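You operate a simulated robot arm through the tools that you are given. There is no shell and no other tool.

Carry out the task below with a simulated two-armed robot. There is one attempt and no reset: what you move stays moved.

JOB
Fetch the soup jar and stand it on the worktop. Fetch the blue cup and stand it on top of the green wiper. Fetch the tea tin and set it on the trivet. Take the oil bottle and put it on the table. Push the linen door shut. Close the plates door. Push the brush door shut. Close the dry food door. Lift the grey bin lid open. Do these in any order. Set down upright: soup jar, blue cup, tea tin, oil bottle.

Only the result counts: the job must be done as asked and must still hold three seconds after the hand-in. Knocking over, shifting, dropping, spilling or breaking anything else fails it. Lids that push on must go on centred and level and be pressed home; caps that screw on are set level and turned clockwise until they are tight.

ROBOT AND FRAMES
Two 7-joint arms with two-finger grippers on one trunk, on a base that drives. Base frame: it is fixed to the floor where the robot stands at the start and does not move with it; the origin is under the middle of the robot, x ahead of it, y to its left, z up. Lengths are in m, angles in rad, forces in N, time in s.
The left shoulder is at the start at [0.06, 0.123, 0.945], the right one opposite. With the tool pointing down near the work surface each hand reaches from about 0.34 to 0.8 m from the robot's upright axis, wherever it stands, measured 20 degrees to its own side. Places, roughly: blue cup (7x7x9 cm) [0.5, -0.1, 0.8]; brush door [-1.2, 1.3, 0.5]; dry food door [-0.7, 1.2, 0.5]; green wiper [0.5, 1.75, 1]; grey bin lid [-1.9, -1.2, 0.6]; linen door [-1.8, -0.3, 0.4]; oil bottle [0.5, -1.25, 1.5]; plates door [-1.8, 0.3, 0.4]; table [0.8, -0.4, 0.8]; trivet (20x20x2 cm) [0.2, 1.5, 0.9]; worktop [-0.8, 1.7, 0.9]. Payload 1.47 kg a hand.
The tool frame of a hand sits at the grasp point between the pads (the TCP): z along the fingers, y along the line on which they close. The tips reach 0.016 m beyond it. The gripper opens to 0.087 m. The gripper's body begins 0.055 m behind the TCP.
Orientation is that of the tool frame in the base frame, as [roll, pitch, yaw] about the fixed x, y, z axes, in that order (R = Rz(yaw) Ry(pitch) Rx(roll)). With the fingers straight down and closing along the base's y, the tool's x points along the base's -x, its y along +y and its z along -z.

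CONTROLS
- The arms move only by the tool apply_moves. It takes "left_steps", "right_steps" or both (then of equal length, played together; a hand with none holds still); each is a list of rows, each a list of 7 numbers: the finger opening in m, from 0 to 0.087, then the shift along the base's x, y, z in m, then the turn, a rotation vector about the base's x, y, z in rad. In form: [[fingers, x, y, z, wx, wy, wz], ...]. A call has 1 to 20 rows; each row shifts and turns the commanded pose from where the row before left it. Each row takes 0.2 s and may step no farther than 0.05 m and 0.15 rad from the row before; otherwise, or with a gripper value out of range, the whole call is refused. A pose out of reach is approached as far as the arm can. The call stops where the force on the tool passes 40 N (or 10 N more than at its start, if that is more) or the arm is blocked; 0.2 s more then pass. Each finger travels about 0.153 m/s and halts on what it meets, pressing with about 28 N; the grip force reading is that of the motor and also rises with nothing between the fingers. The clock runs only during rows and for 0.2 s after the last one: add rows that do not move to give the fingers time. It gives the time, the measured TCP pose, the force on the tool (base axes), the opening and the grip force at its end, in the units of the frame above (readings bear some noise), with the torque about the TCP (base axes, N m) and any sound that the robot's microphone picked up.
- Cameras (640 x 400 px; columns grow to the right, rows downward): "scene" is now at [0.0646, -0.0495, 1.5025]; the picture's right is [-0.45, -0.89, 0.00], its down [-0.71, 0.36, -0.60] and it looks along [0.54, -0.27, -0.80] (base axes); focal length 292 px, centre (320, 200). "left" rides on the left gripper at [0.073, -0.012, -0.09] in its tool frame; the picture's right is [0.16, 0.99, 0.00], its down [-0.72, 0.12, -0.68] and it looks along [-0.67, 0.11, 0.73] (tool axes); focal length 247 px, centre (320, 200). "right" rides on the right gripper at [0.073, 0.012, -0.09] in its tool frame; the picture's right is [-0.16, 0.99, 0.00], its down [-0.72, -0.12, -0.68] and it looks along [-0.67, -0.11, 0.73] (tool axes); focal length 247 px, centre (320, 200).
- snapshot(camera): a new picture of that camera. No time passes.
- move_column(by): slides the trunk up (or, below 0, down) by that many m; the arms and the scene camera ride with it, the base frame stays. It gives what a move gives, with no picture.
- roll_base(legs): drives the robot by 1 to 6 legs, each [ahead, left, turn to the left] in m, m and rad, along the robot's own axes; the way and the turn of a leg run together, so that a leg with both is an arc; at most 1.5 m and 3.142 rad a leg. The arms and the cameras ride along, it lands a little off, and it stops where it bumps. It gives what a move gives.
- aim_head(pan, tilt): turns the head with the scene camera to pan (to the left, within 2.094 rad either way) and tilt (down, from -0.506 to 1.204), counted from straight ahead of the robot. It gives what a move gives.
- probe_pixels(camera, pixels): for up to 12 pixels [column, row] of the newest picture of that camera ("zoom" is the newest enlarged one), the place [x, y, z] in the base frame of the surface seen there, good to about 0.003 m, but the place of the scene camera against the robot may be out by one fixed shift of up to 0.025 m in any direction. No time passes.
- inspect(camera, box): a new picture of the part [left, top, right, bottom] of that camera's present view, enlarged. No time passes.
- finish_job(): hands the job in; it is judged then, once.

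Unless the task says otherwise, let go and move clear before handing in.

The tools are called after "Emit:" as a command line: name --argument value ..., lists and objects as JSON in quotes. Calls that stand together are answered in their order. apply_moves: Moves the arms, as the interface text tells. Its arguments: {"type":"object","properties":{"left_steps":{"type":"array","items":{"type":"array","items":{"type":"number"}}},"right_steps":{"type":"array","items":{"type":"array","items":{"type":"number"}}}},"required":[]} The other tools are called the same way: move_column (by) slides the trunk up or down; roll_base (legs) drives the base; aim_head (pan, tilt) turns the head that bears the scene camera; snapshot (camera) takes a picture; probe_pixels (camera, pixels) gives the place of the surface under pixels of a picture; inspect (camera, box) takes an enlarged picture of a part of a camera's view; finish_job () hands the job in.

At the start:

```text
time_s: 0.0
left_tool_pos: [0.4965, 0.05, 1.08]
left_tcp_rot: [-3.14, 0.001, -3.141]
left_contact_force: [0.5, -1.3, 0.9]
left_wrist_torque: [0.02, -0.03, 0.03]
left_grip_width: 0.0869
left_gripper_force: 0.1
right_tool_pos: [0.4063, -0.4663, 1.0808]
right_tcp_rot: [-3.142, 0.0, -3.142]
right_contact_force: [1.0, 0.5, 0.4]
right_wrist_torque: [-0.01, -0.03, 0.02]
right_grip_width: 0.0868
right_gripper_force: 0.1
trunk travel left (down, up): [-0.1, 0.13]
robot x, y, heading: [-0.0013, -0.0022, -0.0]
head pan, tilt: [-0.469, 0.925]
```

scene: 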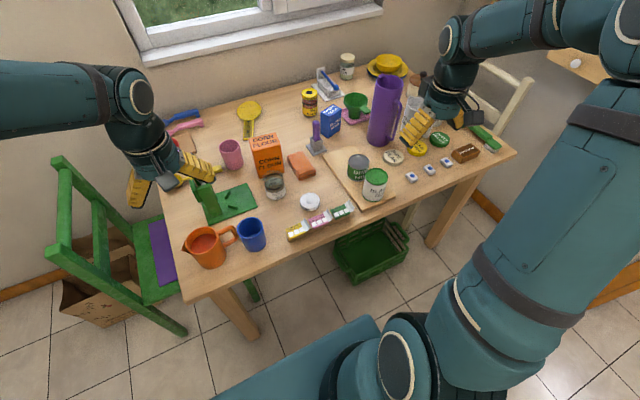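
right: 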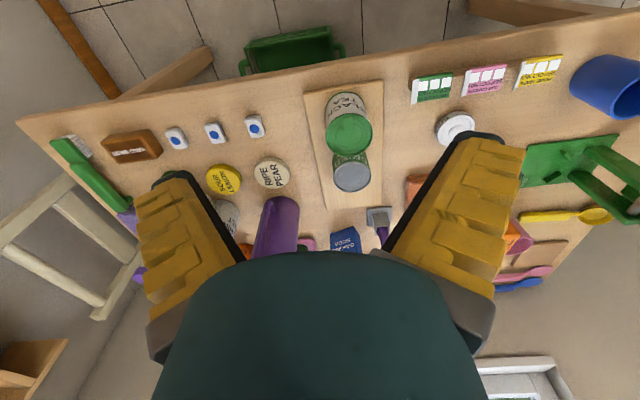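
left: 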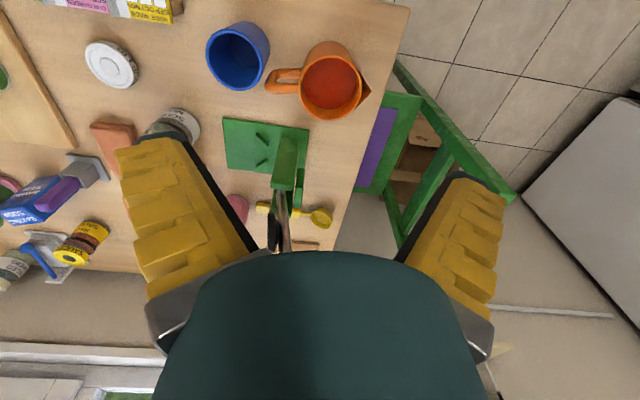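

The scene picture shows the table with the blue cup at (251,235), the orange jug next to it, and cans on a board. I'll look around the room with the head before moving anything.

Emit:
probe_pixels --camera "scene" --pixels '[[251, 222], [251, 240], [375, 175], [358, 160], [211, 247], [230, 200], [190, 280], [270, 180]]'

Emit:
inspect --camera "scene" --box '[160, 60, 520, 285]'

Emit:
aim_head --pan 1.2 --tilt 0.5

Emit:
snapshot --camera "scene"

```text
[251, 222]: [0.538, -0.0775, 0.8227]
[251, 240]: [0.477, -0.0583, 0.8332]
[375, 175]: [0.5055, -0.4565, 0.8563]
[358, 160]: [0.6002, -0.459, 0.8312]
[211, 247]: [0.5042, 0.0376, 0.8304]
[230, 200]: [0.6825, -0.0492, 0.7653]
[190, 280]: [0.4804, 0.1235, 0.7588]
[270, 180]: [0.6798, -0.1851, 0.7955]
```

```text
1.78 times, centred on (340, 172) of scene
```

zoom: 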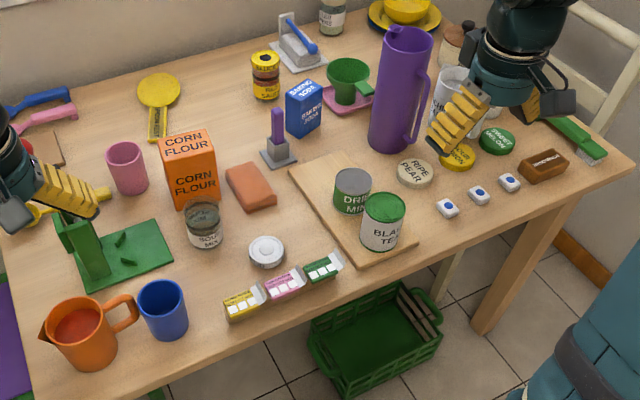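

```text
time_s: 1.7
left_tool_pos: [0.4962, 0.0496, 1.0803]
left_tcp_rot: [-3.141, 0.0, -3.141]
left_contact_force: [0.0, 0.2, -0.4]
left_wrist_torque: [0.02, 0.05, 0.04]
left_grip_width: 0.087
left_gripper_force: 0.1
right_tool_pos: [0.4056, -0.4663, 1.0804]
right_tcp_rot: [-3.141, -0.001, -3.141]
right_contact_force: [0.3, -0.3, 0.3]
right_wrist_torque: [0.01, -0.04, -0.03]
right_grip_width: 0.0868
right_gripper_force: 0.1
trunk travel left (down, up): [-0.1, 0.13]
robot x, y, heading: [-0.0007, 0.0025, 0.003]
head pan, tilt: [1.201, 0.499]
```

```text
taken
```

scene: 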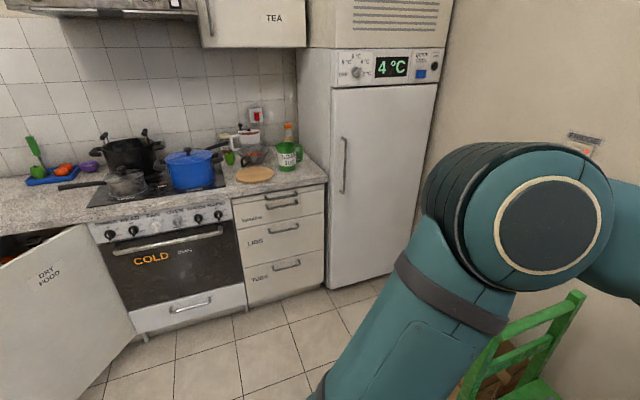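

The view shows a stove, the counter with a round trivet at (254,174), a fridge and a wall cupboard labelled TEA. I'll keep looking around.

Emit:
inspect --camera "scene" --box '[200, 90, 340, 210]'

Emit:
probe_pixels --camera "scene" --pixels '[[254, 174], [285, 150], [256, 115], [240, 200], [340, 170], [70, 240], [135, 333], [190, 150]]'

Emit:
aim_head --pan 1.2 --tilt -0.1

Emit:
snapshot --camera "scene"

Emit:
aim_head --pan 2.09 --tilt 0.5

Emit:
snapshot --camera "scene"

```text
3.33 times, centred on (270, 150) of scene
```

zoom: 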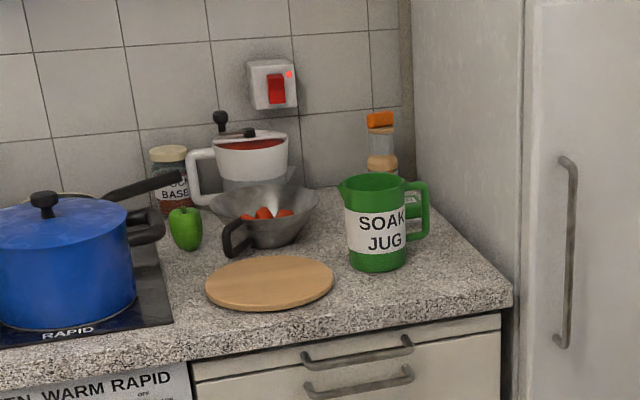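

```text
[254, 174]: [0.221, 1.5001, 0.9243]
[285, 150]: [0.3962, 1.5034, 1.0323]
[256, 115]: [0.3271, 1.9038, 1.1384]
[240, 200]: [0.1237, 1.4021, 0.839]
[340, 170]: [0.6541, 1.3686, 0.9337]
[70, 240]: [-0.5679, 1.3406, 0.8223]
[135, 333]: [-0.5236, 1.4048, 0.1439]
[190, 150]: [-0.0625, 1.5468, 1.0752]
```

```text
time_s: 2.7
left_tool_pos: [0.4969, 0.0501, 1.0806]
left_tcp_rot: [3.141, -0.001, 3.142]
left_contact_force: [0.1, 0.3, 0.3]
left_wrist_torque: [-0.01, 0.04, 0.0]
left_grip_width: 0.0867
left_gripper_force: 0.0
right_tool_pos: [0.4055, -0.4666, 1.0801]
right_tcp_rot: [-3.142, -0.001, 3.141]
right_contact_force: [-0.6, 0.5, 0.0]
right_wrist_torque: [-0.02, -0.02, 0.01]
right_grip_width: 0.0871
right_gripper_force: 0.0
trunk travel left (down, up): [-0.1, 0.13]
robot x, y, heading: [0.0029, 0.0009, 0.002]
head pan, tilt: [1.201, -0.099]
```

```text
taken
```

scene: 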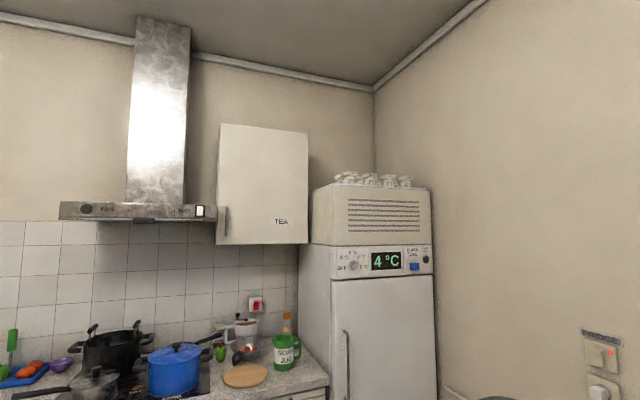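

```text
time_s: 3.9
left_tool_pos: [0.4977, 0.0506, 1.0798]
left_tcp_rot: [-3.141, -0.001, -3.141]
left_contact_force: [-0.2, 0.5, -0.4]
left_wrist_torque: [0.04, -0.03, 0.0]
left_grip_width: 0.0869
left_gripper_force: 0.1
right_tool_pos: [0.4052, -0.4672, 1.0803]
right_tcp_rot: [-3.142, 0.0, 3.141]
right_contact_force: [-0.5, 0.1, 0.7]
right_wrist_torque: [-0.01, -0.02, -0.02]
right_grip_width: 0.0872
right_gripper_force: 0.1
trunk travel left (down, up): [-0.1, 0.13]
robot x, y, heading: [-0.0021, 0.0026, -0.001]
head pan, tilt: [2.089, 0.499]
```

```text
taken
```

scene: 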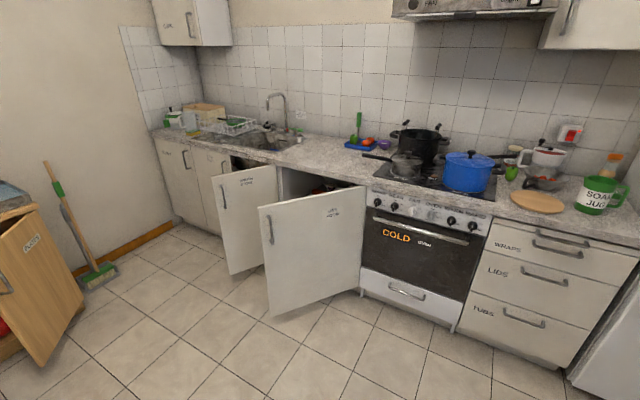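

The counter wall shows two open doors (dry food at (310,250), another at (245,215) probably brush) and a wooden cabinet at left with an open door. I'll look at the other sides.

Emit:
inspect --camera "scene" --box '[0, 100, 320, 300]'

Emit:
probe_pixels --camera "scene" --pixels '[[270, 230], [270, 310], [363, 190], [358, 290], [223, 195], [231, 272], [275, 170], [5, 280], [85, 295], [42, 215], [360, 175], [265, 165]]'

Emit:
aim_head --pan -1.6 --tilt 0.4

Emit:
snapshot --camera "scene"

Emit:
aim_head --pan -2.09 --tilt 0.4

Emit:
snapshot --camera "scene"

Emit:
aim_head --pan -1.0 --tilt 0.2

Emit:
snapshot --camera "scene"

```text
2.00 times, centred on (160, 200) of scene
```

zoom: 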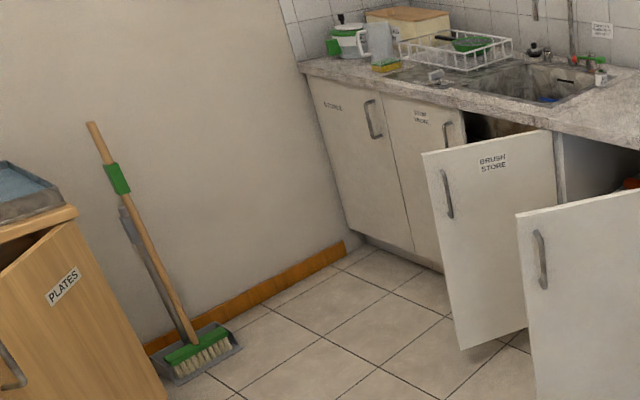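

```text
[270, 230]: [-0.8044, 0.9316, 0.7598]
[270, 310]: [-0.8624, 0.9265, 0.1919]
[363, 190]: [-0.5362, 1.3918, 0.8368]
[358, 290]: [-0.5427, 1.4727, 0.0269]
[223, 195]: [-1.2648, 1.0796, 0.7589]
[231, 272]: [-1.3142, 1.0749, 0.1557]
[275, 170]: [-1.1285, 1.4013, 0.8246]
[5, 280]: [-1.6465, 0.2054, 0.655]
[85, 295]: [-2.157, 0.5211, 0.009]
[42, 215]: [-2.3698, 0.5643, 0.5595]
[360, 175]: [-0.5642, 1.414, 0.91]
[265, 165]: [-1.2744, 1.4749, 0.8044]
```

```text
time_s: 7.0
left_tool_pos: [0.4957, 0.05, 1.0804]
left_tcp_rot: [3.14, 0.0, -3.141]
left_contact_force: [-0.7, -0.5, -0.3]
left_wrist_torque: [0.01, 0.01, 0.01]
left_grip_width: 0.0871
left_gripper_force: 0.2
right_tool_pos: [0.4042, -0.4669, 1.0797]
right_tcp_rot: [-3.141, 0.0, -3.14]
right_contact_force: [0.1, -0.2, -0.4]
right_wrist_torque: [-0.03, -0.02, 0.02]
right_grip_width: 0.0871
right_gripper_force: 0.1
trunk travel left (down, up): [-0.1, 0.13]
robot x, y, heading: [0.0038, -0.0017, -0.003]
head pan, tilt: [-1.6, 0.4]
```

```text
taken
```

scene: 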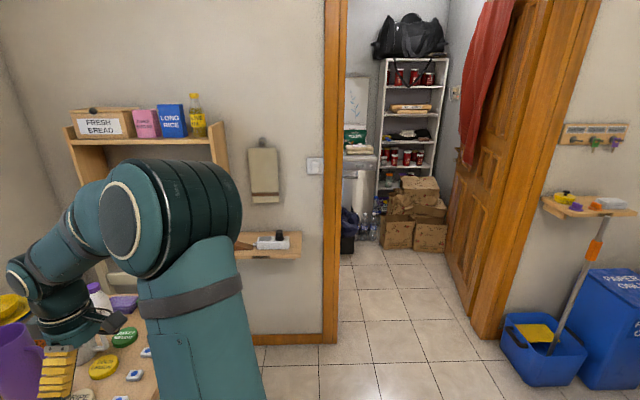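

```text
time_s: 7.9
left_tool_pos: [0.4957, 0.0503, 1.0799]
left_tcp_rot: [-3.142, -0.001, 3.141]
left_contact_force: [0.2, 0.3, 0.1]
left_wrist_torque: [-0.02, -0.02, 0.01]
left_grip_width: 0.0872
left_gripper_force: 0.1
right_tool_pos: [0.4046, -0.4665, 1.0791]
right_tcp_rot: [-3.141, -0.001, -3.141]
right_contact_force: [-0.5, -0.2, 0.1]
right_wrist_torque: [0.0, -0.01, 0.02]
right_grip_width: 0.0868
right_gripper_force: 0.0
trunk travel left (down, up): [-0.1, 0.13]
robot x, y, heading: [0.0025, 0.0015, 0.001]
head pan, tilt: [-2.089, 0.4]
```

```text
taken
```

scene: 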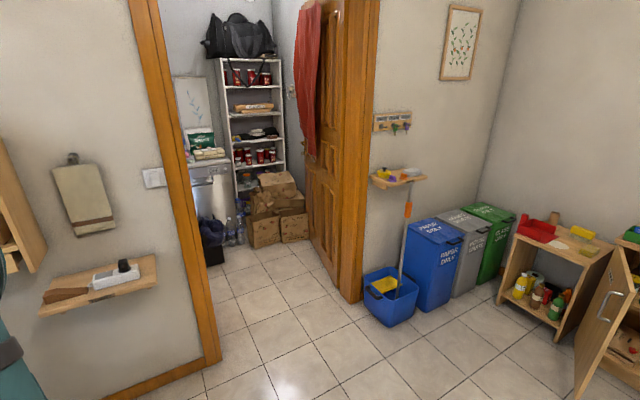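

```text
time_s: 9.2
left_tool_pos: [0.4963, 0.0497, 1.0793]
left_tcp_rot: [-3.141, -0.001, -3.14]
left_contact_force: [0.0, 0.8, 0.0]
left_wrist_torque: [0.01, 0.02, -0.01]
left_grip_width: 0.087
left_gripper_force: 0.1
right_tool_pos: [0.4054, -0.467, 1.0799]
right_tcp_rot: [3.141, -0.002, 3.141]
right_contact_force: [0.4, 0.2, -0.3]
right_wrist_torque: [-0.01, 0.0, 0.0]
right_grip_width: 0.0871
right_gripper_force: 0.1
trunk travel left (down, up): [-0.1, 0.13]
robot x, y, heading: [-0.0007, -0.0002, -0.002]
head pan, tilt: [-1.0, 0.201]
```

```text
taken
```

scene: 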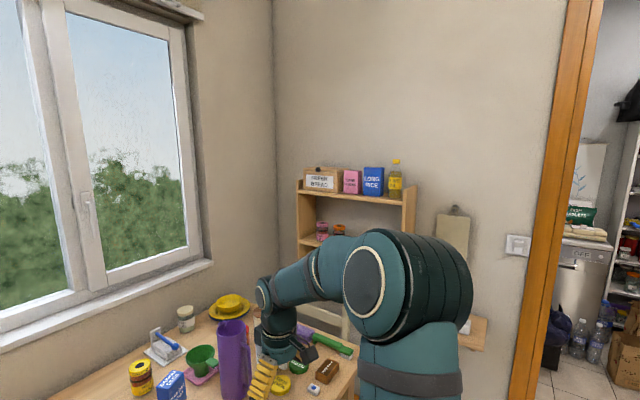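

The oil bottle stands on the shelf top at (395,178). I'll inspect several areas at higher zoom to identify jars and tins.

Emit:
inspect --camera "scene" --box '[270, 140, 430, 260]'

Emit:
probe_pixels --camera "scene" --pixels '[[395, 182], [395, 165], [374, 180], [390, 198], [340, 190], [410, 195], [320, 181], [310, 215], [340, 229]]'

Emit:
aim_head --pan -0.3 --tilt 0.75

Emit:
inspect --camera "scene" --box '[180, 100, 500, 300]'

Emit:
snapshot --camera "scene"

```text
3.33 times, centred on (350, 200) of scene
```

zoom: 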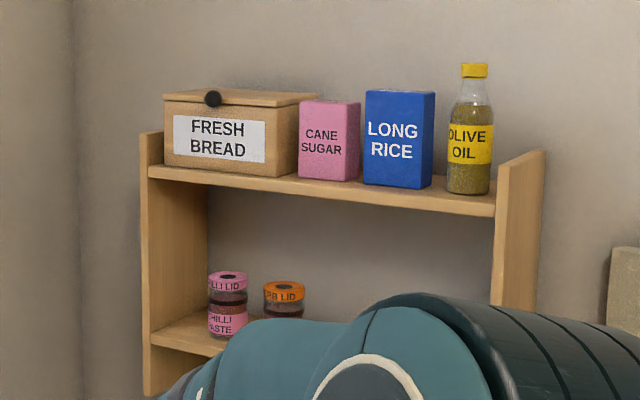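

```text
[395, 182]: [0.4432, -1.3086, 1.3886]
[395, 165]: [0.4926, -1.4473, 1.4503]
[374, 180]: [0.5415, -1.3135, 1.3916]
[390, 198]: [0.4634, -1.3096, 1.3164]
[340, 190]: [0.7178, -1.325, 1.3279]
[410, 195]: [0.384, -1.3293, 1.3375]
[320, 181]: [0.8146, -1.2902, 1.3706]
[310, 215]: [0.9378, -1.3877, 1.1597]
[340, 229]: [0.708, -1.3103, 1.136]
```

```text
time_s: 10.3
left_tool_pos: [0.4963, 0.0498, 1.0812]
left_tcp_rot: [-3.14, 0.0, 3.142]
left_contact_force: [0.2, 0.1, -0.5]
left_wrist_torque: [-0.01, 0.01, 0.03]
left_grip_width: 0.0871
left_gripper_force: 0.0
right_tool_pos: [0.4055, -0.4668, 1.0789]
right_tcp_rot: [-3.141, -0.001, 3.141]
right_contact_force: [-0.3, -0.6, 0.3]
right_wrist_torque: [0.01, 0.0, 0.01]
right_grip_width: 0.0873
right_gripper_force: 0.1
trunk travel left (down, up): [-0.1, 0.13]
robot x, y, heading: [0.0055, 0.0006, -0.003]
head pan, tilt: [-0.3, 0.75]
```

```text
2.00 times, centred on (340, 200) of scene
```

zoom: 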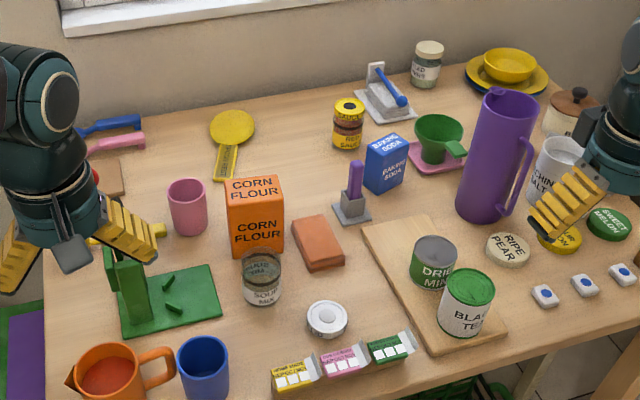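

```text
taken
```

scene: 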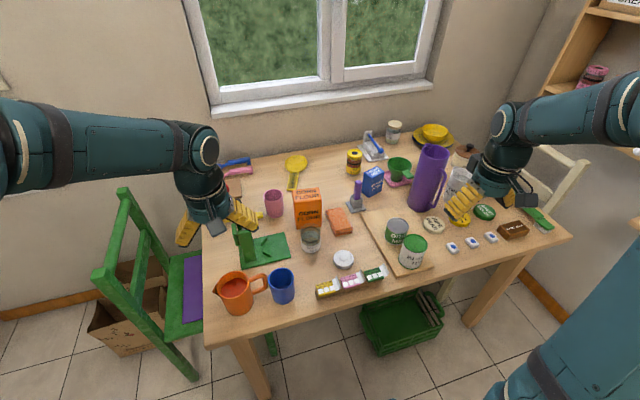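

I see "SOUP MIX" at zoom (262,280) and "BLACK TEA" at (467,300). I'll calibrate the scene camera against the hand cameras by probing the same objects.

Emit:
snapshot --camera "left"

Emit:
snapshot --camera "right"

Emit:
probe_pixels --camera "scene" --pixels '[[413, 240], [397, 226], [282, 272], [270, 285], [294, 285], [282, 303], [310, 231], [311, 252], [344, 260], [345, 253], [265, 282], [386, 268]]'

Emit:
probe_pixels --camera "left" --pixels '[[208, 55], [264, 62], [240, 25], [232, 70], [235, 90], [175, 128], [110, 62], [108, 70], [270, 85], [330, 90], [179, 22], [250, 180]]'

Emit:
probe_pixels --camera "right" --pixels '[[349, 134], [349, 115], [326, 133], [372, 133], [346, 100], [352, 173], [352, 185], [455, 128], [500, 82], [620, 60], [590, 95], [305, 95]]'

Emit:
inspect --camera "left" --box '[80, 0, 400, 200]'

```text
taken
```

left: 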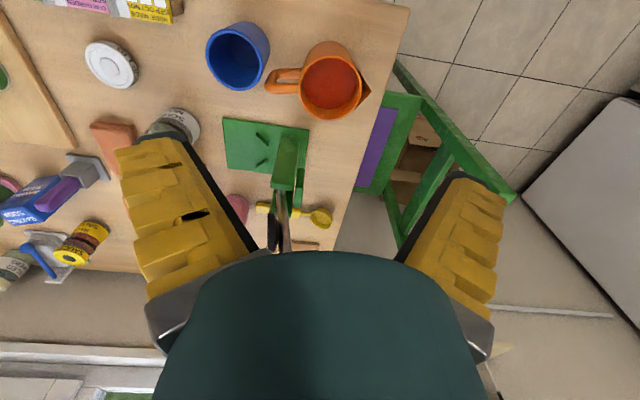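

```text
taken
```

right: 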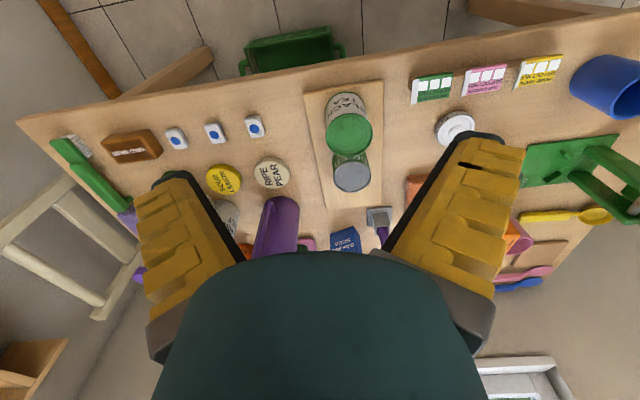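

```text
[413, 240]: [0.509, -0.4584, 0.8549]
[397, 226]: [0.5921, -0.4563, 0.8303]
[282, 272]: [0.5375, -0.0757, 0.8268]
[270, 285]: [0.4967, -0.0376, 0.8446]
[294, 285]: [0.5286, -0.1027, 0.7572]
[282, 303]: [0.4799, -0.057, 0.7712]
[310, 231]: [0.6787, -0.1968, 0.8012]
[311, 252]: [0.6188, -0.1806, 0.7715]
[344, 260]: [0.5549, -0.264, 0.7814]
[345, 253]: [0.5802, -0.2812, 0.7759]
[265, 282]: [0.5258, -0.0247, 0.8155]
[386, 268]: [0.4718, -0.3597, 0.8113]
```

```text
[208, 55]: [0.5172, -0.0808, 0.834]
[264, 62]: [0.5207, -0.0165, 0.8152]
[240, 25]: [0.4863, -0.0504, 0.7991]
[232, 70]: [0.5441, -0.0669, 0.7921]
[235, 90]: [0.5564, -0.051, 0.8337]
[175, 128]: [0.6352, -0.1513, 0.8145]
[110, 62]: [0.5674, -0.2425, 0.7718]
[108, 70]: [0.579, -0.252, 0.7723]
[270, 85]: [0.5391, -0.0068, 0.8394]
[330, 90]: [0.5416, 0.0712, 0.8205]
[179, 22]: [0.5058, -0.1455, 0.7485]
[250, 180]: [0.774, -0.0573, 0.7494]
```

```text
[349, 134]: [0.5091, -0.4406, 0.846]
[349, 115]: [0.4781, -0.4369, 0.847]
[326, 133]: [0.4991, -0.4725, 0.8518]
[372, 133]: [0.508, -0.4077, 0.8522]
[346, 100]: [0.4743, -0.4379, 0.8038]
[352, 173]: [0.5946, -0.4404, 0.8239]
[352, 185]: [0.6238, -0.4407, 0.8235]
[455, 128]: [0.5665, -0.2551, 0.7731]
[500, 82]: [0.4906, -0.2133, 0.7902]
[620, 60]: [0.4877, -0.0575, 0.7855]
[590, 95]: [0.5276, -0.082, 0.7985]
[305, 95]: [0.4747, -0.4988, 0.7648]
```

```text
2.00 times, centred on (240, 100) of left
```

zoom: 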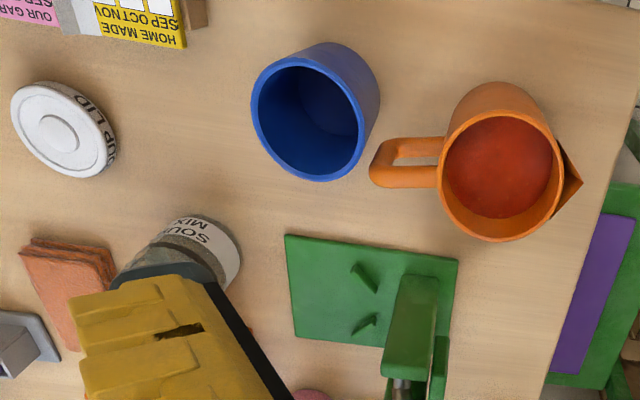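

Hand-camera probes put the cup centre near (0.520,-0.047), rim z 0.838, and the tea tin centre near (0.507,-0.440), top 0.849; the scene camera is off by about 0.017 in y. I'll turn the left hand 90° (closing along x, away from the jug handle) and move both hands above their objects.

Emit:
apply_moves --left_steps '[[0.087, 0.0022, -0.0088, 0, 0, 0, -0.1428], [0.087, 0.0022, -0.0088, 0, 0, 0, -0.1428], [0.087, 0.0022, -0.0088, 0, 0, 0, -0.1428], [0.087, 0.0022, -0.0088, 0, 0, 0, -0.1428], [0.087, 0.0022, -0.0088, 0, 0, 0, -0.1428], [0.087, 0.0022, -0.0088, 0, 0, 0, -0.1428], [0.087, 0.0022, -0.0088, 0, 0, 0, -0.1428], [0.087, 0.0022, -0.0088, 0, 0, 0, -0.1428], [0.087, 0.0022, -0.0088, 0, 0, 0, -0.1428], [0.087, 0.0022, -0.0088, 0, 0, 0, -0.1428], [0.087, 0.0022, -0.0088, 0, 0, 0, -0.1428]]' --right_steps '[[0.087, 0.0046, 0.0024, 0, 0, 0, 0], [0.087, 0.0046, 0.0024, 0, 0, 0, 0], [0.087, 0.0046, 0.0024, 0, 0, 0, 0], [0.087, 0.0046, 0.0024, 0, 0, 0, 0], [0.087, 0.0046, 0.0024, 0, 0, 0, 0], [0.087, 0.0046, 0.0024, 0, 0, 0, 0], [0.087, 0.0046, 0.0024, 0, 0, 0, 0], [0.087, 0.0046, 0.0024, 0, 0, 0, 0], [0.087, 0.0046, 0.0024, 0, 0, 0, 0], [0.087, 0.0046, 0.0024, 0, 0, 0, 0], [0.087, 0, 0, 0, 0, 0, 0]]'

Emit:
snapshot --camera "left"

Emit:
snapshot --camera "right"

```text
time_s: 12.7
left_tool_pos: [0.5204, -0.0469, 1.0811]
left_tcp_rot: [-3.141, -0.001, 1.569]
left_contact_force: [-0.2, 0.0, 0.3]
left_wrist_torque: [0.0, 0.01, 0.0]
left_grip_width: 0.0873
left_gripper_force: 0.0
right_tool_pos: [0.4513, -0.4421, 1.08]
right_tcp_rot: [-3.141, -0.001, -3.141]
right_contact_force: [0.6, 0.0, 0.0]
right_wrist_torque: [-0.03, 0.01, -0.02]
right_grip_width: 0.087
right_gripper_force: 0.0
trunk travel left (down, up): [-0.1, 0.13]
robot x, y, heading: [-0.0004, 0.001, 0.001]
head pan, tilt: [-0.3, 0.75]
```

```text
taken
```

left: 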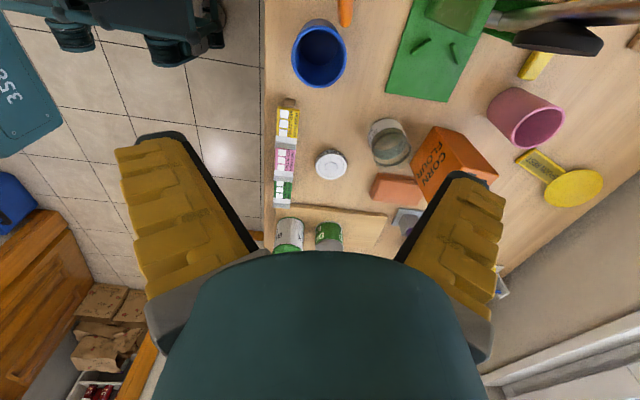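

```text
taken
```

right: 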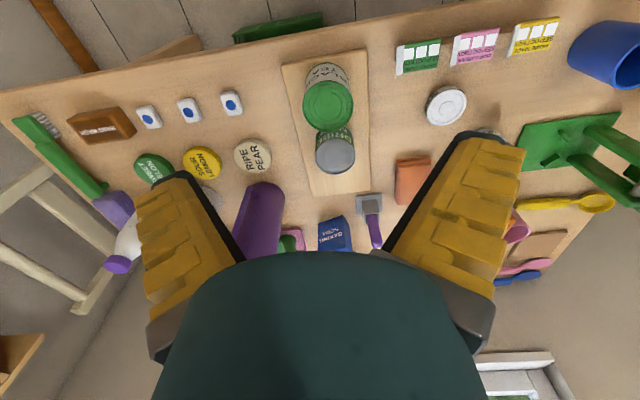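

The rotated left view now shows the cup rim at about (320,55) and the soup jar at (390,145). I'll probe rims for precise centres.

Emit:
probe_pixels --camera "left" --pixels '[[294, 55], [346, 52], [320, 86], [319, 27], [371, 148], [409, 143], [390, 165], [390, 123], [332, 163], [276, 100], [345, 20]]'

Emit:
probe_pixels --camera "right" --pixels '[[303, 103], [352, 103], [328, 126], [327, 82], [327, 103], [318, 152], [335, 132], [335, 155]]'

Emit:
inspect --camera "right" --box '[250, 40, 410, 200]'

Emit:
inspect --camera "left" --box '[260, 0, 460, 200]'

```text
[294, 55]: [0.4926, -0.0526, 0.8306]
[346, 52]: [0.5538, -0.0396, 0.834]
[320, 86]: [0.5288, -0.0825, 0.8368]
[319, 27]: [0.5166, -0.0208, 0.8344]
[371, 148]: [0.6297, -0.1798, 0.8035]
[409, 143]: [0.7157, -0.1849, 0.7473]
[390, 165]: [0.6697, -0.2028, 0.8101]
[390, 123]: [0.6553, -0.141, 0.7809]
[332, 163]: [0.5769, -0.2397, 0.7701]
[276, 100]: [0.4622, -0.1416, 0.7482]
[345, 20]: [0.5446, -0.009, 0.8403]
```

```text
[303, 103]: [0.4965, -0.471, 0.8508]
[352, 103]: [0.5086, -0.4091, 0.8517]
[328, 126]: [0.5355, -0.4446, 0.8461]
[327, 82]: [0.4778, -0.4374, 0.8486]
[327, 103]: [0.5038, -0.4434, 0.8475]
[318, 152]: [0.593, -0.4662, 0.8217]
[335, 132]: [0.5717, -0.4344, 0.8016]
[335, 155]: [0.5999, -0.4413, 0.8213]
```

```text
2.50 times, centred on (330, 120) of right
```

zoom: 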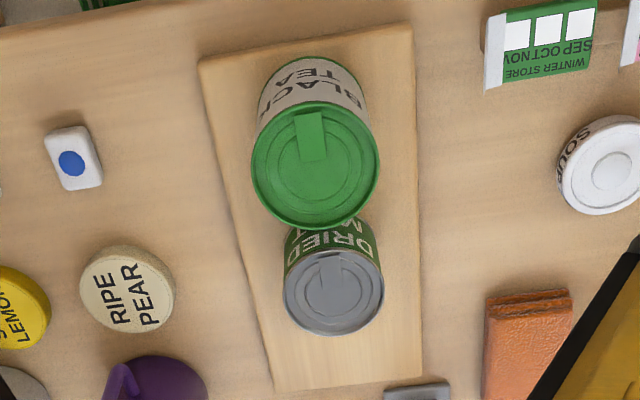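

```text
2.00 times, centred on (360, 100) of left
```

zoom: 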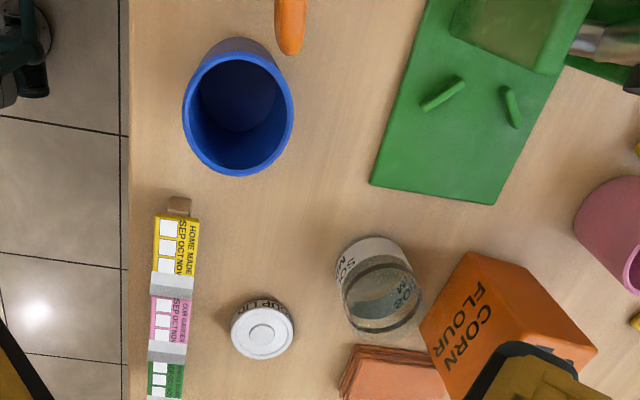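

Cup centre is about (0.522,-0.050) and tin centre (0.507,-0.440). Descending both hands around them, then closing.

Emit:
apply_moves --left_steps '[[0.087, 0.001, -0.0015, 0, 0, 0, 0], [0.087, 0.001, -0.0015, 0, 0, 0, 0], [0.087, 0, 0, -0.038, 0, 0, 0], [0.087, 0, 0, -0.038, 0, 0, 0], [0.087, 0, 0, -0.038, 0, 0, 0], [0.087, 0, 0, -0.038, 0, 0, 0], [0.087, 0, 0, -0.038, 0, 0, 0], [0.087, 0, 0, -0.038, 0, 0, 0], [0.087, 0, 0, -0.038, 0, 0, 0]]' --right_steps '[[0.087, 0.028, 0.001, 0, 0, 0, 0], [0.087, 0.028, 0.001, 0, 0, 0, 0], [0.087, 0, 0, -0.0385, 0, 0, 0], [0.087, 0, 0, -0.0385, 0, 0, 0], [0.087, 0, 0, -0.0385, 0, 0, 0], [0.087, 0, 0, -0.0385, 0, 0, 0], [0.087, 0, 0, -0.0385, 0, 0, 0], [0.087, 0, 0, -0.0385, 0, 0, 0], [0.087, 0, 0, -0.0385, 0, 0, 0]]'

Emit:
snapshot --camera "left"

Emit:
snapshot --camera "right"

Emit:
snapshot --camera "scene"

```text
time_s: 14.7
left_tool_pos: [0.5208, -0.0465, 0.814]
left_tcp_rot: [3.141, 0.001, 1.57]
left_contact_force: [0.0, 0.2, 0.1]
left_wrist_torque: [-0.01, 0.02, 0.0]
left_grip_width: 0.087
left_gripper_force: 0.0
right_tool_pos: [0.5086, -0.4414, 0.8139]
right_tcp_rot: [-3.138, 0.009, -3.14]
right_contact_force: [4.6, -2.4, 19.2]
right_wrist_torque: [0.11, 0.68, -0.01]
right_grip_width: 0.0883
right_gripper_force: 17.3
trunk travel left (down, up): [-0.1, 0.13]
robot x, y, heading: [0.0026, 0.0019, -0.003]
head pan, tilt: [-0.3, 0.75]
```

```text
taken
```

left: 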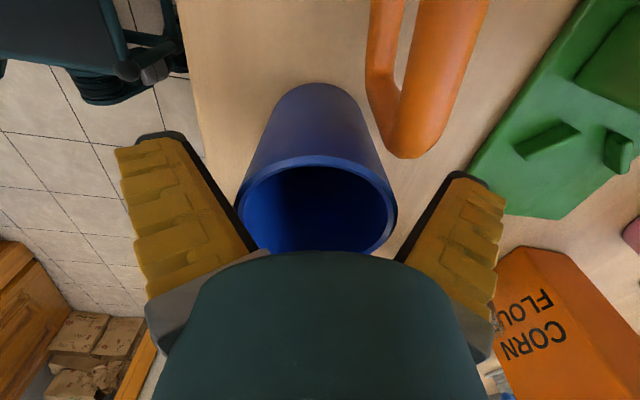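

```text
taken
```

right: 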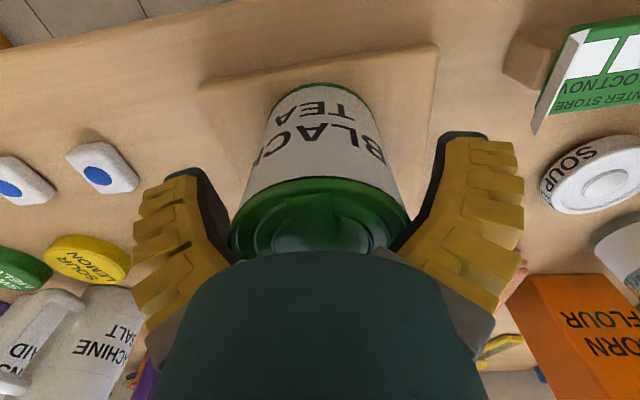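

```text
taken
```

scene: 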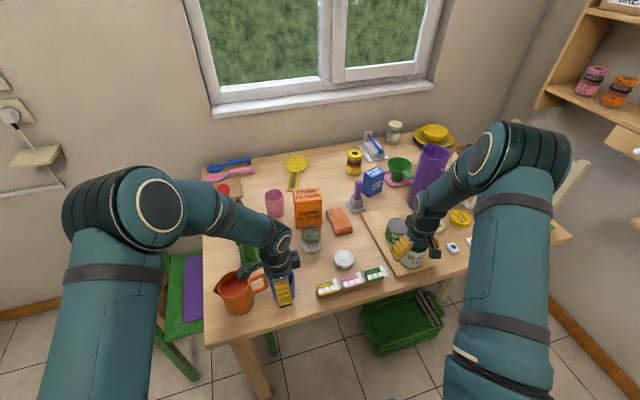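

The left hand is well around the cup, but the right hand meets 19 N upward at z 0.814 with its fingers being pushed apart. I'll look closer before doing anything.

Emit:
inspect --camera "right" --box '[120, 60, 540, 320]'

Emit:
inspect --camera "scene" --box '[340, 180, 500, 300]'

Emit:
probe_pixels --camera "right" --pixels '[[320, 190], [235, 235], [405, 225], [320, 130], [320, 92], [265, 180], [395, 170], [430, 225], [215, 225]]'

```text
1.52 times, centred on (330, 190) of right
```

zoom: 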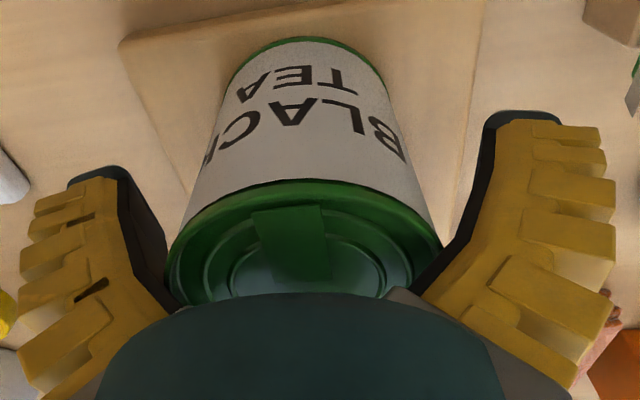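

```text
3.33 times, centred on (420, 240) of scene
```

zoom: 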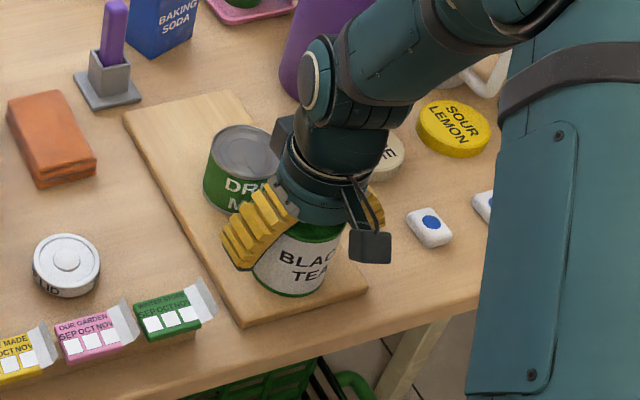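

```text
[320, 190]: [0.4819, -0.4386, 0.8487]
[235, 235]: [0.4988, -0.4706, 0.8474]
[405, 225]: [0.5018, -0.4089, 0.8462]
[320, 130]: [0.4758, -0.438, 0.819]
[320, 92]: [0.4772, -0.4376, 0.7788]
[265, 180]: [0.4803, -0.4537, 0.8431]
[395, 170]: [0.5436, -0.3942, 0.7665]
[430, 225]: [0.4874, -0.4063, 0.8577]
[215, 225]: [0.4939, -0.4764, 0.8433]
```

The hand's finger roots are touching the lid rim, so it was simply too low. I'll raise the right hand about 9 mm, check the force clears, then close both.

Emit:
apply_moves --right_steps '[[0.087, 0, 0, 0.006, 0, 0, 0], [0.087, 0, 0, 0.005, 0, 0, 0], [0.087, 0, 0, 0, 0, 0, 0]]'

```text
time_s: 15.5
left_tool_pos: [0.521, -0.0475, 0.8147]
left_tcp_rot: [-3.141, -0.001, 1.572]
left_contact_force: [-0.4, 0.0, 0.4]
left_wrist_torque: [-0.03, 0.0, 0.01]
left_grip_width: 0.0869
left_gripper_force: 0.0
right_tool_pos: [0.5059, -0.441, 0.8217]
right_tcp_rot: [3.141, -0.002, -3.141]
right_contact_force: [-0.3, 0.0, -0.1]
right_wrist_torque: [0.01, -0.02, 0.05]
right_grip_width: 0.0873
right_gripper_force: 0.1
trunk travel left (down, up): [-0.1, 0.13]
robot x, y, heading: [0.0032, -0.0009, 0.001]
head pan, tilt: [-0.3, 0.75]
```

Forces are clear at z 0.822. Closing both grippers.

Emit:
apply_moves --left_steps '[[0.076, 0, 0, 0, 0, 0, 0], [0.07, 0, 0, 0, 0, 0, 0], [0.065, 0, 0, 0, 0, 0, 0], [0.05, 0, 0, 0, 0, 0, 0], [0.03, 0, 0, 0, 0, 0, 0], [0.03, 0, 0, 0, 0, 0, 0]]' --right_steps '[[0.076, 0, 0, 0, 0, 0, 0], [0.07, 0, 0, 0, 0, 0, 0], [0.065, 0, 0, 0, 0, 0, 0], [0.05, 0, 0, 0, 0, 0, 0], [0.03, 0, 0, 0, 0, 0, 0], [0.03, 0, 0, 0, 0, 0, 0]]'

```text
time_s: 16.9
left_tool_pos: [0.522, -0.0472, 0.815]
left_tcp_rot: [-3.141, 0.001, 1.571]
left_contact_force: [-0.3, 0.5, 0.2]
left_wrist_torque: [-0.02, -0.01, -0.02]
left_grip_width: 0.0717
left_gripper_force: 28.1
right_tool_pos: [0.5066, -0.4414, 0.8221]
right_tcp_rot: [-3.14, 0.002, -3.141]
right_contact_force: [1.7, -0.6, 7.4]
right_wrist_torque: [0.03, 0.25, 0.02]
right_grip_width: 0.0752
right_gripper_force: 27.6
trunk travel left (down, up): [-0.1, 0.13]
robot x, y, heading: [0.001, -0.0007, -0.001]
head pan, tilt: [-0.3, 0.75]
```

The left grips the cup at 0.0717; the right reads 0.0752 with 7 N upward, which suggests the tin is being pinched at the lid rim by the finger roots. Checking the picture.

Emit:
inspect --camera "right" --box '[120, 60, 540, 320]'

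Emit:
inspect --camera "scene" --box '[360, 200, 460, 280]'

Emit:
inspect --camera "left" --box '[120, 60, 540, 320]'

```text
1.52 times, centred on (330, 190) of right
```

zoom: 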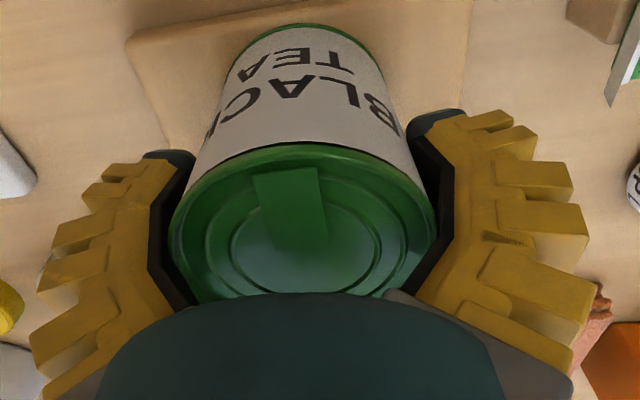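

```text
5.00 times, centred on (410, 240) of scene
```

zoom: 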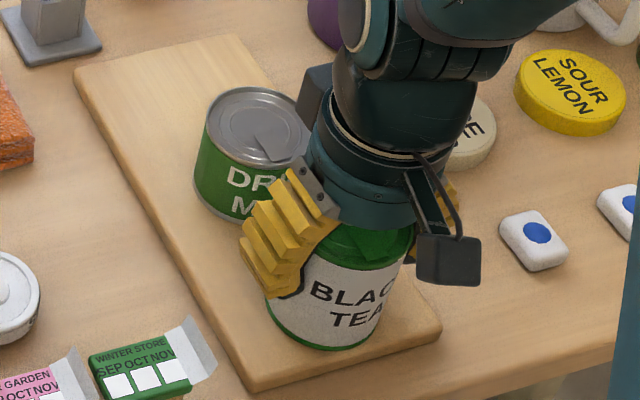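

```text
1.52 times, centred on (330, 190) of left
```

zoom: 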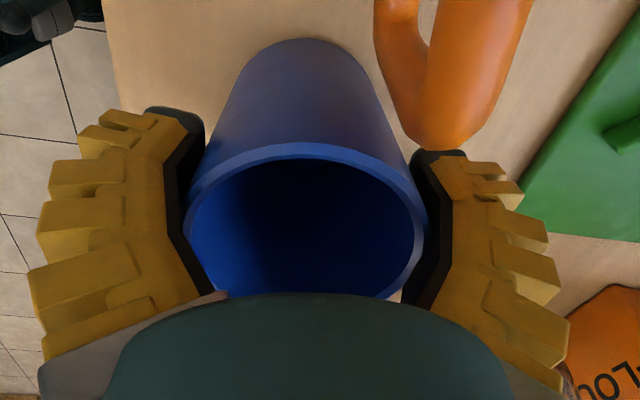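

The fingers curve inward above the pads and press on the lid. I'll reopen the right hand, rise 6 mm (same margin as on the cup), and close again.

Emit:
apply_moves --right_steps '[[0.087, 0, 0, 0, 0, 0, 0], [0.087, 0, 0, 0, 0, 0, 0], [0.087, 0, 0, 0.006, 0, 0, 0], [0.076, 0, 0, 0, 0, 0, 0], [0.07, 0, 0, 0, 0, 0, 0], [0.065, 0, 0, 0, 0, 0, 0], [0.05, 0, 0, 0, 0, 0, 0], [0.03, 0, 0, 0, 0, 0, 0], [0.03, 0, 0, 0, 0, 0, 0]]'

Emit:
inspect --camera "right" --box '[120, 60, 540, 320]'

```text
time_s: 18.9
left_tool_pos: [0.5224, -0.0487, 0.8146]
left_tcp_rot: [-3.141, 0.0, 1.57]
left_contact_force: [0.6, -0.4, 5.2]
left_wrist_torque: [0.03, 0.0, -0.02]
left_grip_width: 0.0712
left_gripper_force: 28.7
right_tool_pos: [0.5073, -0.4426, 0.8299]
right_tcp_rot: [-3.14, 0.002, -3.141]
right_contact_force: [1.3, -0.8, 5.5]
right_wrist_torque: [0.02, 0.23, 0.01]
right_grip_width: 0.0724
right_gripper_force: 28.5
trunk travel left (down, up): [-0.1, 0.13]
robot x, y, heading: [-0.002, 0.0001, -0.003]
head pan, tilt: [-0.3, 0.75]
```

```text
1.52 times, centred on (330, 190) of right
```

zoom: 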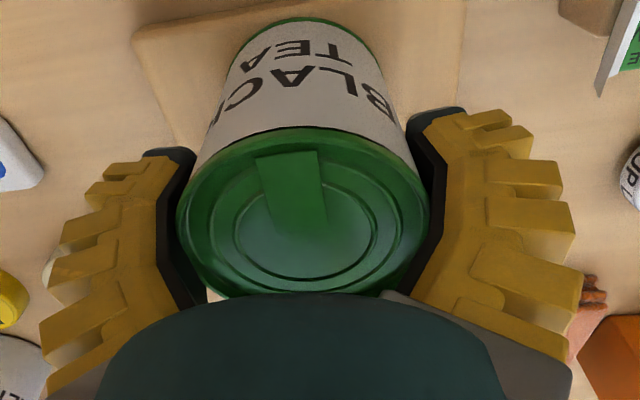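

Grip width is 0.0724, nearly the tin's diameter. I'll lift both by 3 cm slowly and check for slip or tilt.

Emit:
apply_moves --left_steps '[[0.03, 0, 0, 0.005, 0, 0, 0], [0.03, 0, 0, 0.01, 0, 0, 0], [0.03, 0, 0, 0.015, 0, 0, 0], [0.03, 0, 0, 0, 0, 0, 0]]' --right_steps '[[0.03, 0, 0, 0.005, 0, 0, 0], [0.03, 0, 0, 0.01, 0, 0, 0], [0.03, 0, 0, 0.015, 0, 0, 0], [0.03, 0, 0, 0, 0, 0, 0]]'

Emit:
inspect --camera "right" --box '[120, 60, 540, 320]'

Emit:
inspect --camera "scene" --box '[200, 180, 460, 330]'

```text
time_s: 19.9
left_tool_pos: [0.5221, -0.0491, 0.8438]
left_tcp_rot: [3.141, 0.0, 1.571]
left_contact_force: [0.2, -1.0, -0.2]
left_wrist_torque: [-0.02, -0.05, 0.02]
left_grip_width: 0.0713
left_gripper_force: 27.7
right_tool_pos: [0.5093, -0.4413, 0.8572]
right_tcp_rot: [-3.141, 0.0, -3.141]
right_contact_force: [0.6, -0.3, -2.6]
right_wrist_torque: [0.02, 0.0, -0.01]
right_grip_width: 0.0723
right_gripper_force: 28.3
trunk travel left (down, up): [-0.1, 0.13]
robot x, y, heading: [-0.0024, -0.0025, 0.002]
head pan, tilt: [-0.3, 0.75]
```

```text
1.52 times, centred on (330, 190) of right
```

zoom: 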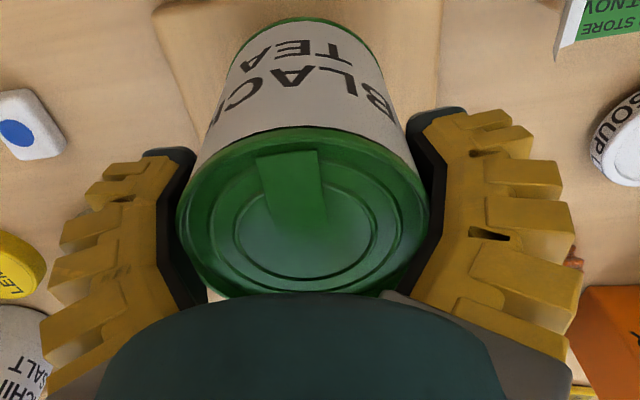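

```text
2.46 times, centred on (330, 255) of scene
```

zoom: 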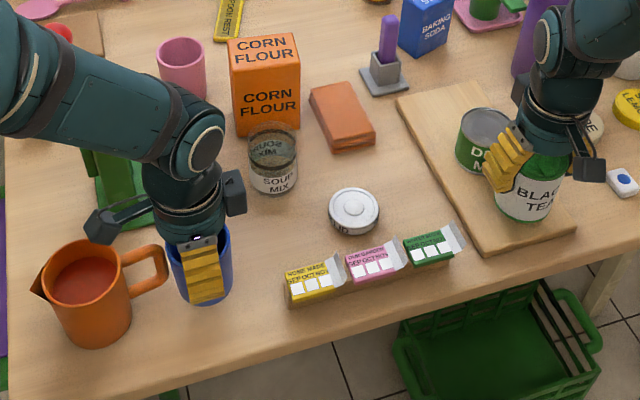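

Both objects are held cleanly off the surface. I'll raise and retract the hands, then check the chair position before driving.

Emit:
apply_moves --left_steps '[[0.03, 0, 0, 0.04, 0, 0, 0], [0.03, 0, 0, 0.04, 0, 0, 0], [0.03, -0.01, 0.01, 0.04, 0, 0, 0], [0.03, -0.02, 0.02, 0.04, 0, 0, 0], [0.03, -0.02, 0.02, 0.04, 0, 0, 0], [0.03, -0.03, 0.02, 0.04, 0, 0, 0], [0.03, -0.03, 0.02, 0.03, 0, 0, 0]]' --right_steps '[[0.03, 0, 0, 0.04, 0, 0, 0], [0.03, 0, 0, 0.04, 0, 0, 0], [0.03, -0.01, 0.01, 0.04, 0, 0, 0], [0.03, -0.02, 0.02, 0.04, 0, 0, 0], [0.03, -0.02, 0.02, 0.04, 0, 0, 0], [0.03, -0.03, 0.02, 0.04, 0, 0, 0], [0.03, -0.03, 0.02, 0.03, 0, 0, 0]]'

Emit:
aim_head --pan 0.5 --tilt 0.8

Emit:
snapshot --camera "scene"

```text
refused: row 6 steps farther than a row can; nothing moved
```

```text
time_s: 21.0
left_tool_pos: [0.521, -0.0488, 0.8438]
left_tcp_rot: [-3.141, -0.001, 1.571]
left_contact_force: [0.5, 0.4, -0.8]
left_wrist_torque: [0.01, 0.01, -0.02]
left_grip_width: 0.071
left_gripper_force: 27.8
right_tool_pos: [0.5082, -0.4408, 0.8579]
right_tcp_rot: [3.141, 0.0, -3.141]
right_contact_force: [0.2, 0.8, -3.2]
right_wrist_torque: [0.03, 0.0, -0.01]
right_grip_width: 0.0721
right_gripper_force: 28.1
trunk travel left (down, up): [-0.1, 0.13]
robot x, y, heading: [-0.0002, 0.0013, -0.002]
head pan, tilt: [0.499, 0.799]
```

```text
taken
```

scene: 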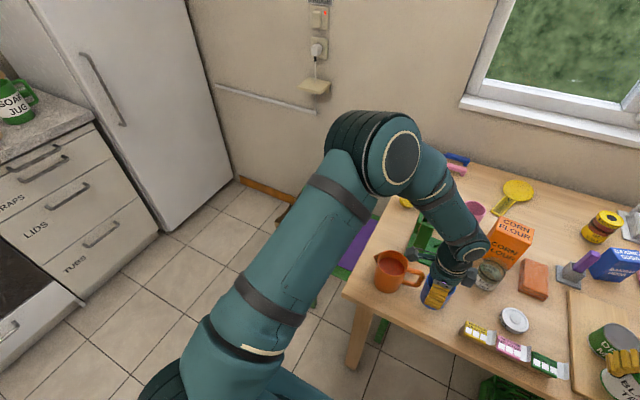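

Step 6 was too long, so nothing moved. Floor between table and counter looks clear (fridge front edge at (165,230)); I'll repeat the lift with smaller steps.

Emit:
apply_moves --left_steps '[[0.03, 0, 0, 0.04, 0, 0, 0], [0.03, 0, 0, 0.04, 0, 0, 0], [0.03, -0.01, 0.01, 0.04, 0, 0, 0], [0.03, -0.02, 0.02, 0.035, 0, 0, 0], [0.03, -0.02, 0.02, 0.035, 0, 0, 0], [0.03, -0.03, 0.02, 0.03, 0, 0, 0], [0.03, -0.03, 0.02, 0.03, 0, 0, 0]]' --right_steps '[[0.03, 0, 0, 0.04, 0, 0, 0], [0.03, 0, 0, 0.04, 0, 0, 0], [0.03, -0.01, 0.01, 0.04, 0, 0, 0], [0.03, -0.02, 0.02, 0.035, 0, 0, 0], [0.03, -0.02, 0.02, 0.035, 0, 0, 0], [0.03, -0.03, 0.02, 0.03, 0, 0, 0], [0.03, -0.03, 0.02, 0.03, 0, 0, 0]]'

Emit:
probe_pixels --camera "scene" --pixels '[[165, 230], [238, 180], [125, 120], [95, 120], [340, 272], [15, 105], [320, 300]]'

Emit:
roll_base --legs '[[-0.3, 0.0, 0.0]]'

Emit:
snapshot --camera "scene"

```text
time_s: 22.6
left_tool_pos: [0.4109, 0.0388, 1.0948]
left_tcp_rot: [3.14, 0.0, 1.57]
left_contact_force: [0.6, 0.1, -0.2]
left_wrist_torque: [0.0, -0.02, -0.04]
left_grip_width: 0.0711
left_gripper_force: 28.4
right_tool_pos: [0.3932, -0.3518, 1.1077]
right_tcp_rot: [3.141, 0.002, -3.141]
right_contact_force: [-0.3, -0.8, -2.7]
right_wrist_torque: [0.0, -0.04, 0.03]
right_grip_width: 0.072
right_gripper_force: 27.6
trunk travel left (down, up): [-0.1, 0.13]
robot x, y, heading: [0.0025, 0.0004, 0.003]
head pan, tilt: [0.499, 0.799]
```

```text
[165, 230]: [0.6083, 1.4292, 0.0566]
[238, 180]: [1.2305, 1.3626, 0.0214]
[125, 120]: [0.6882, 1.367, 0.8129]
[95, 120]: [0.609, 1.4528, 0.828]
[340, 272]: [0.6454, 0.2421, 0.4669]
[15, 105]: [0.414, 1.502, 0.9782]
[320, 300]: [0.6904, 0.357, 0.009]
```

```text
time_s: 24.7
left_tool_pos: [0.1135, 0.0392, 1.0928]
left_tcp_rot: [-3.141, -0.001, 1.574]
left_contact_force: [-0.2, 0.2, -0.3]
left_wrist_torque: [-0.02, 0.0, -0.01]
left_grip_width: 0.0708
left_gripper_force: 27.6
right_tool_pos: [0.0973, -0.351, 1.1059]
right_tcp_rot: [3.14, -0.001, -3.139]
right_contact_force: [0.1, 1.5, -3.1]
right_wrist_torque: [0.0, -0.05, 0.01]
right_grip_width: 0.0721
right_gripper_force: 27.8
trunk travel left (down, up): [-0.1, 0.13]
robot x, y, heading: [-0.3021, -0.0023, 0.004]
head pan, tilt: [0.499, 0.799]
```

```text
taken
```

scene: 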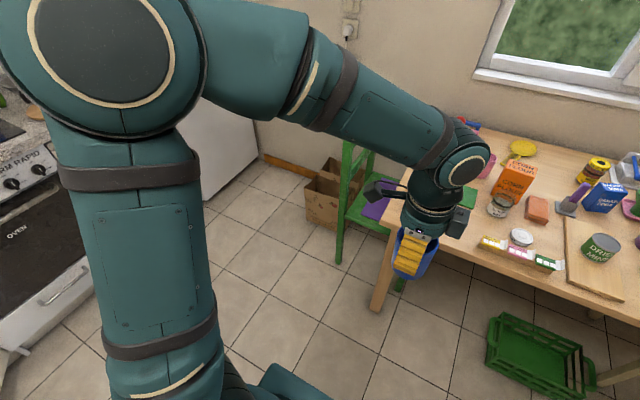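

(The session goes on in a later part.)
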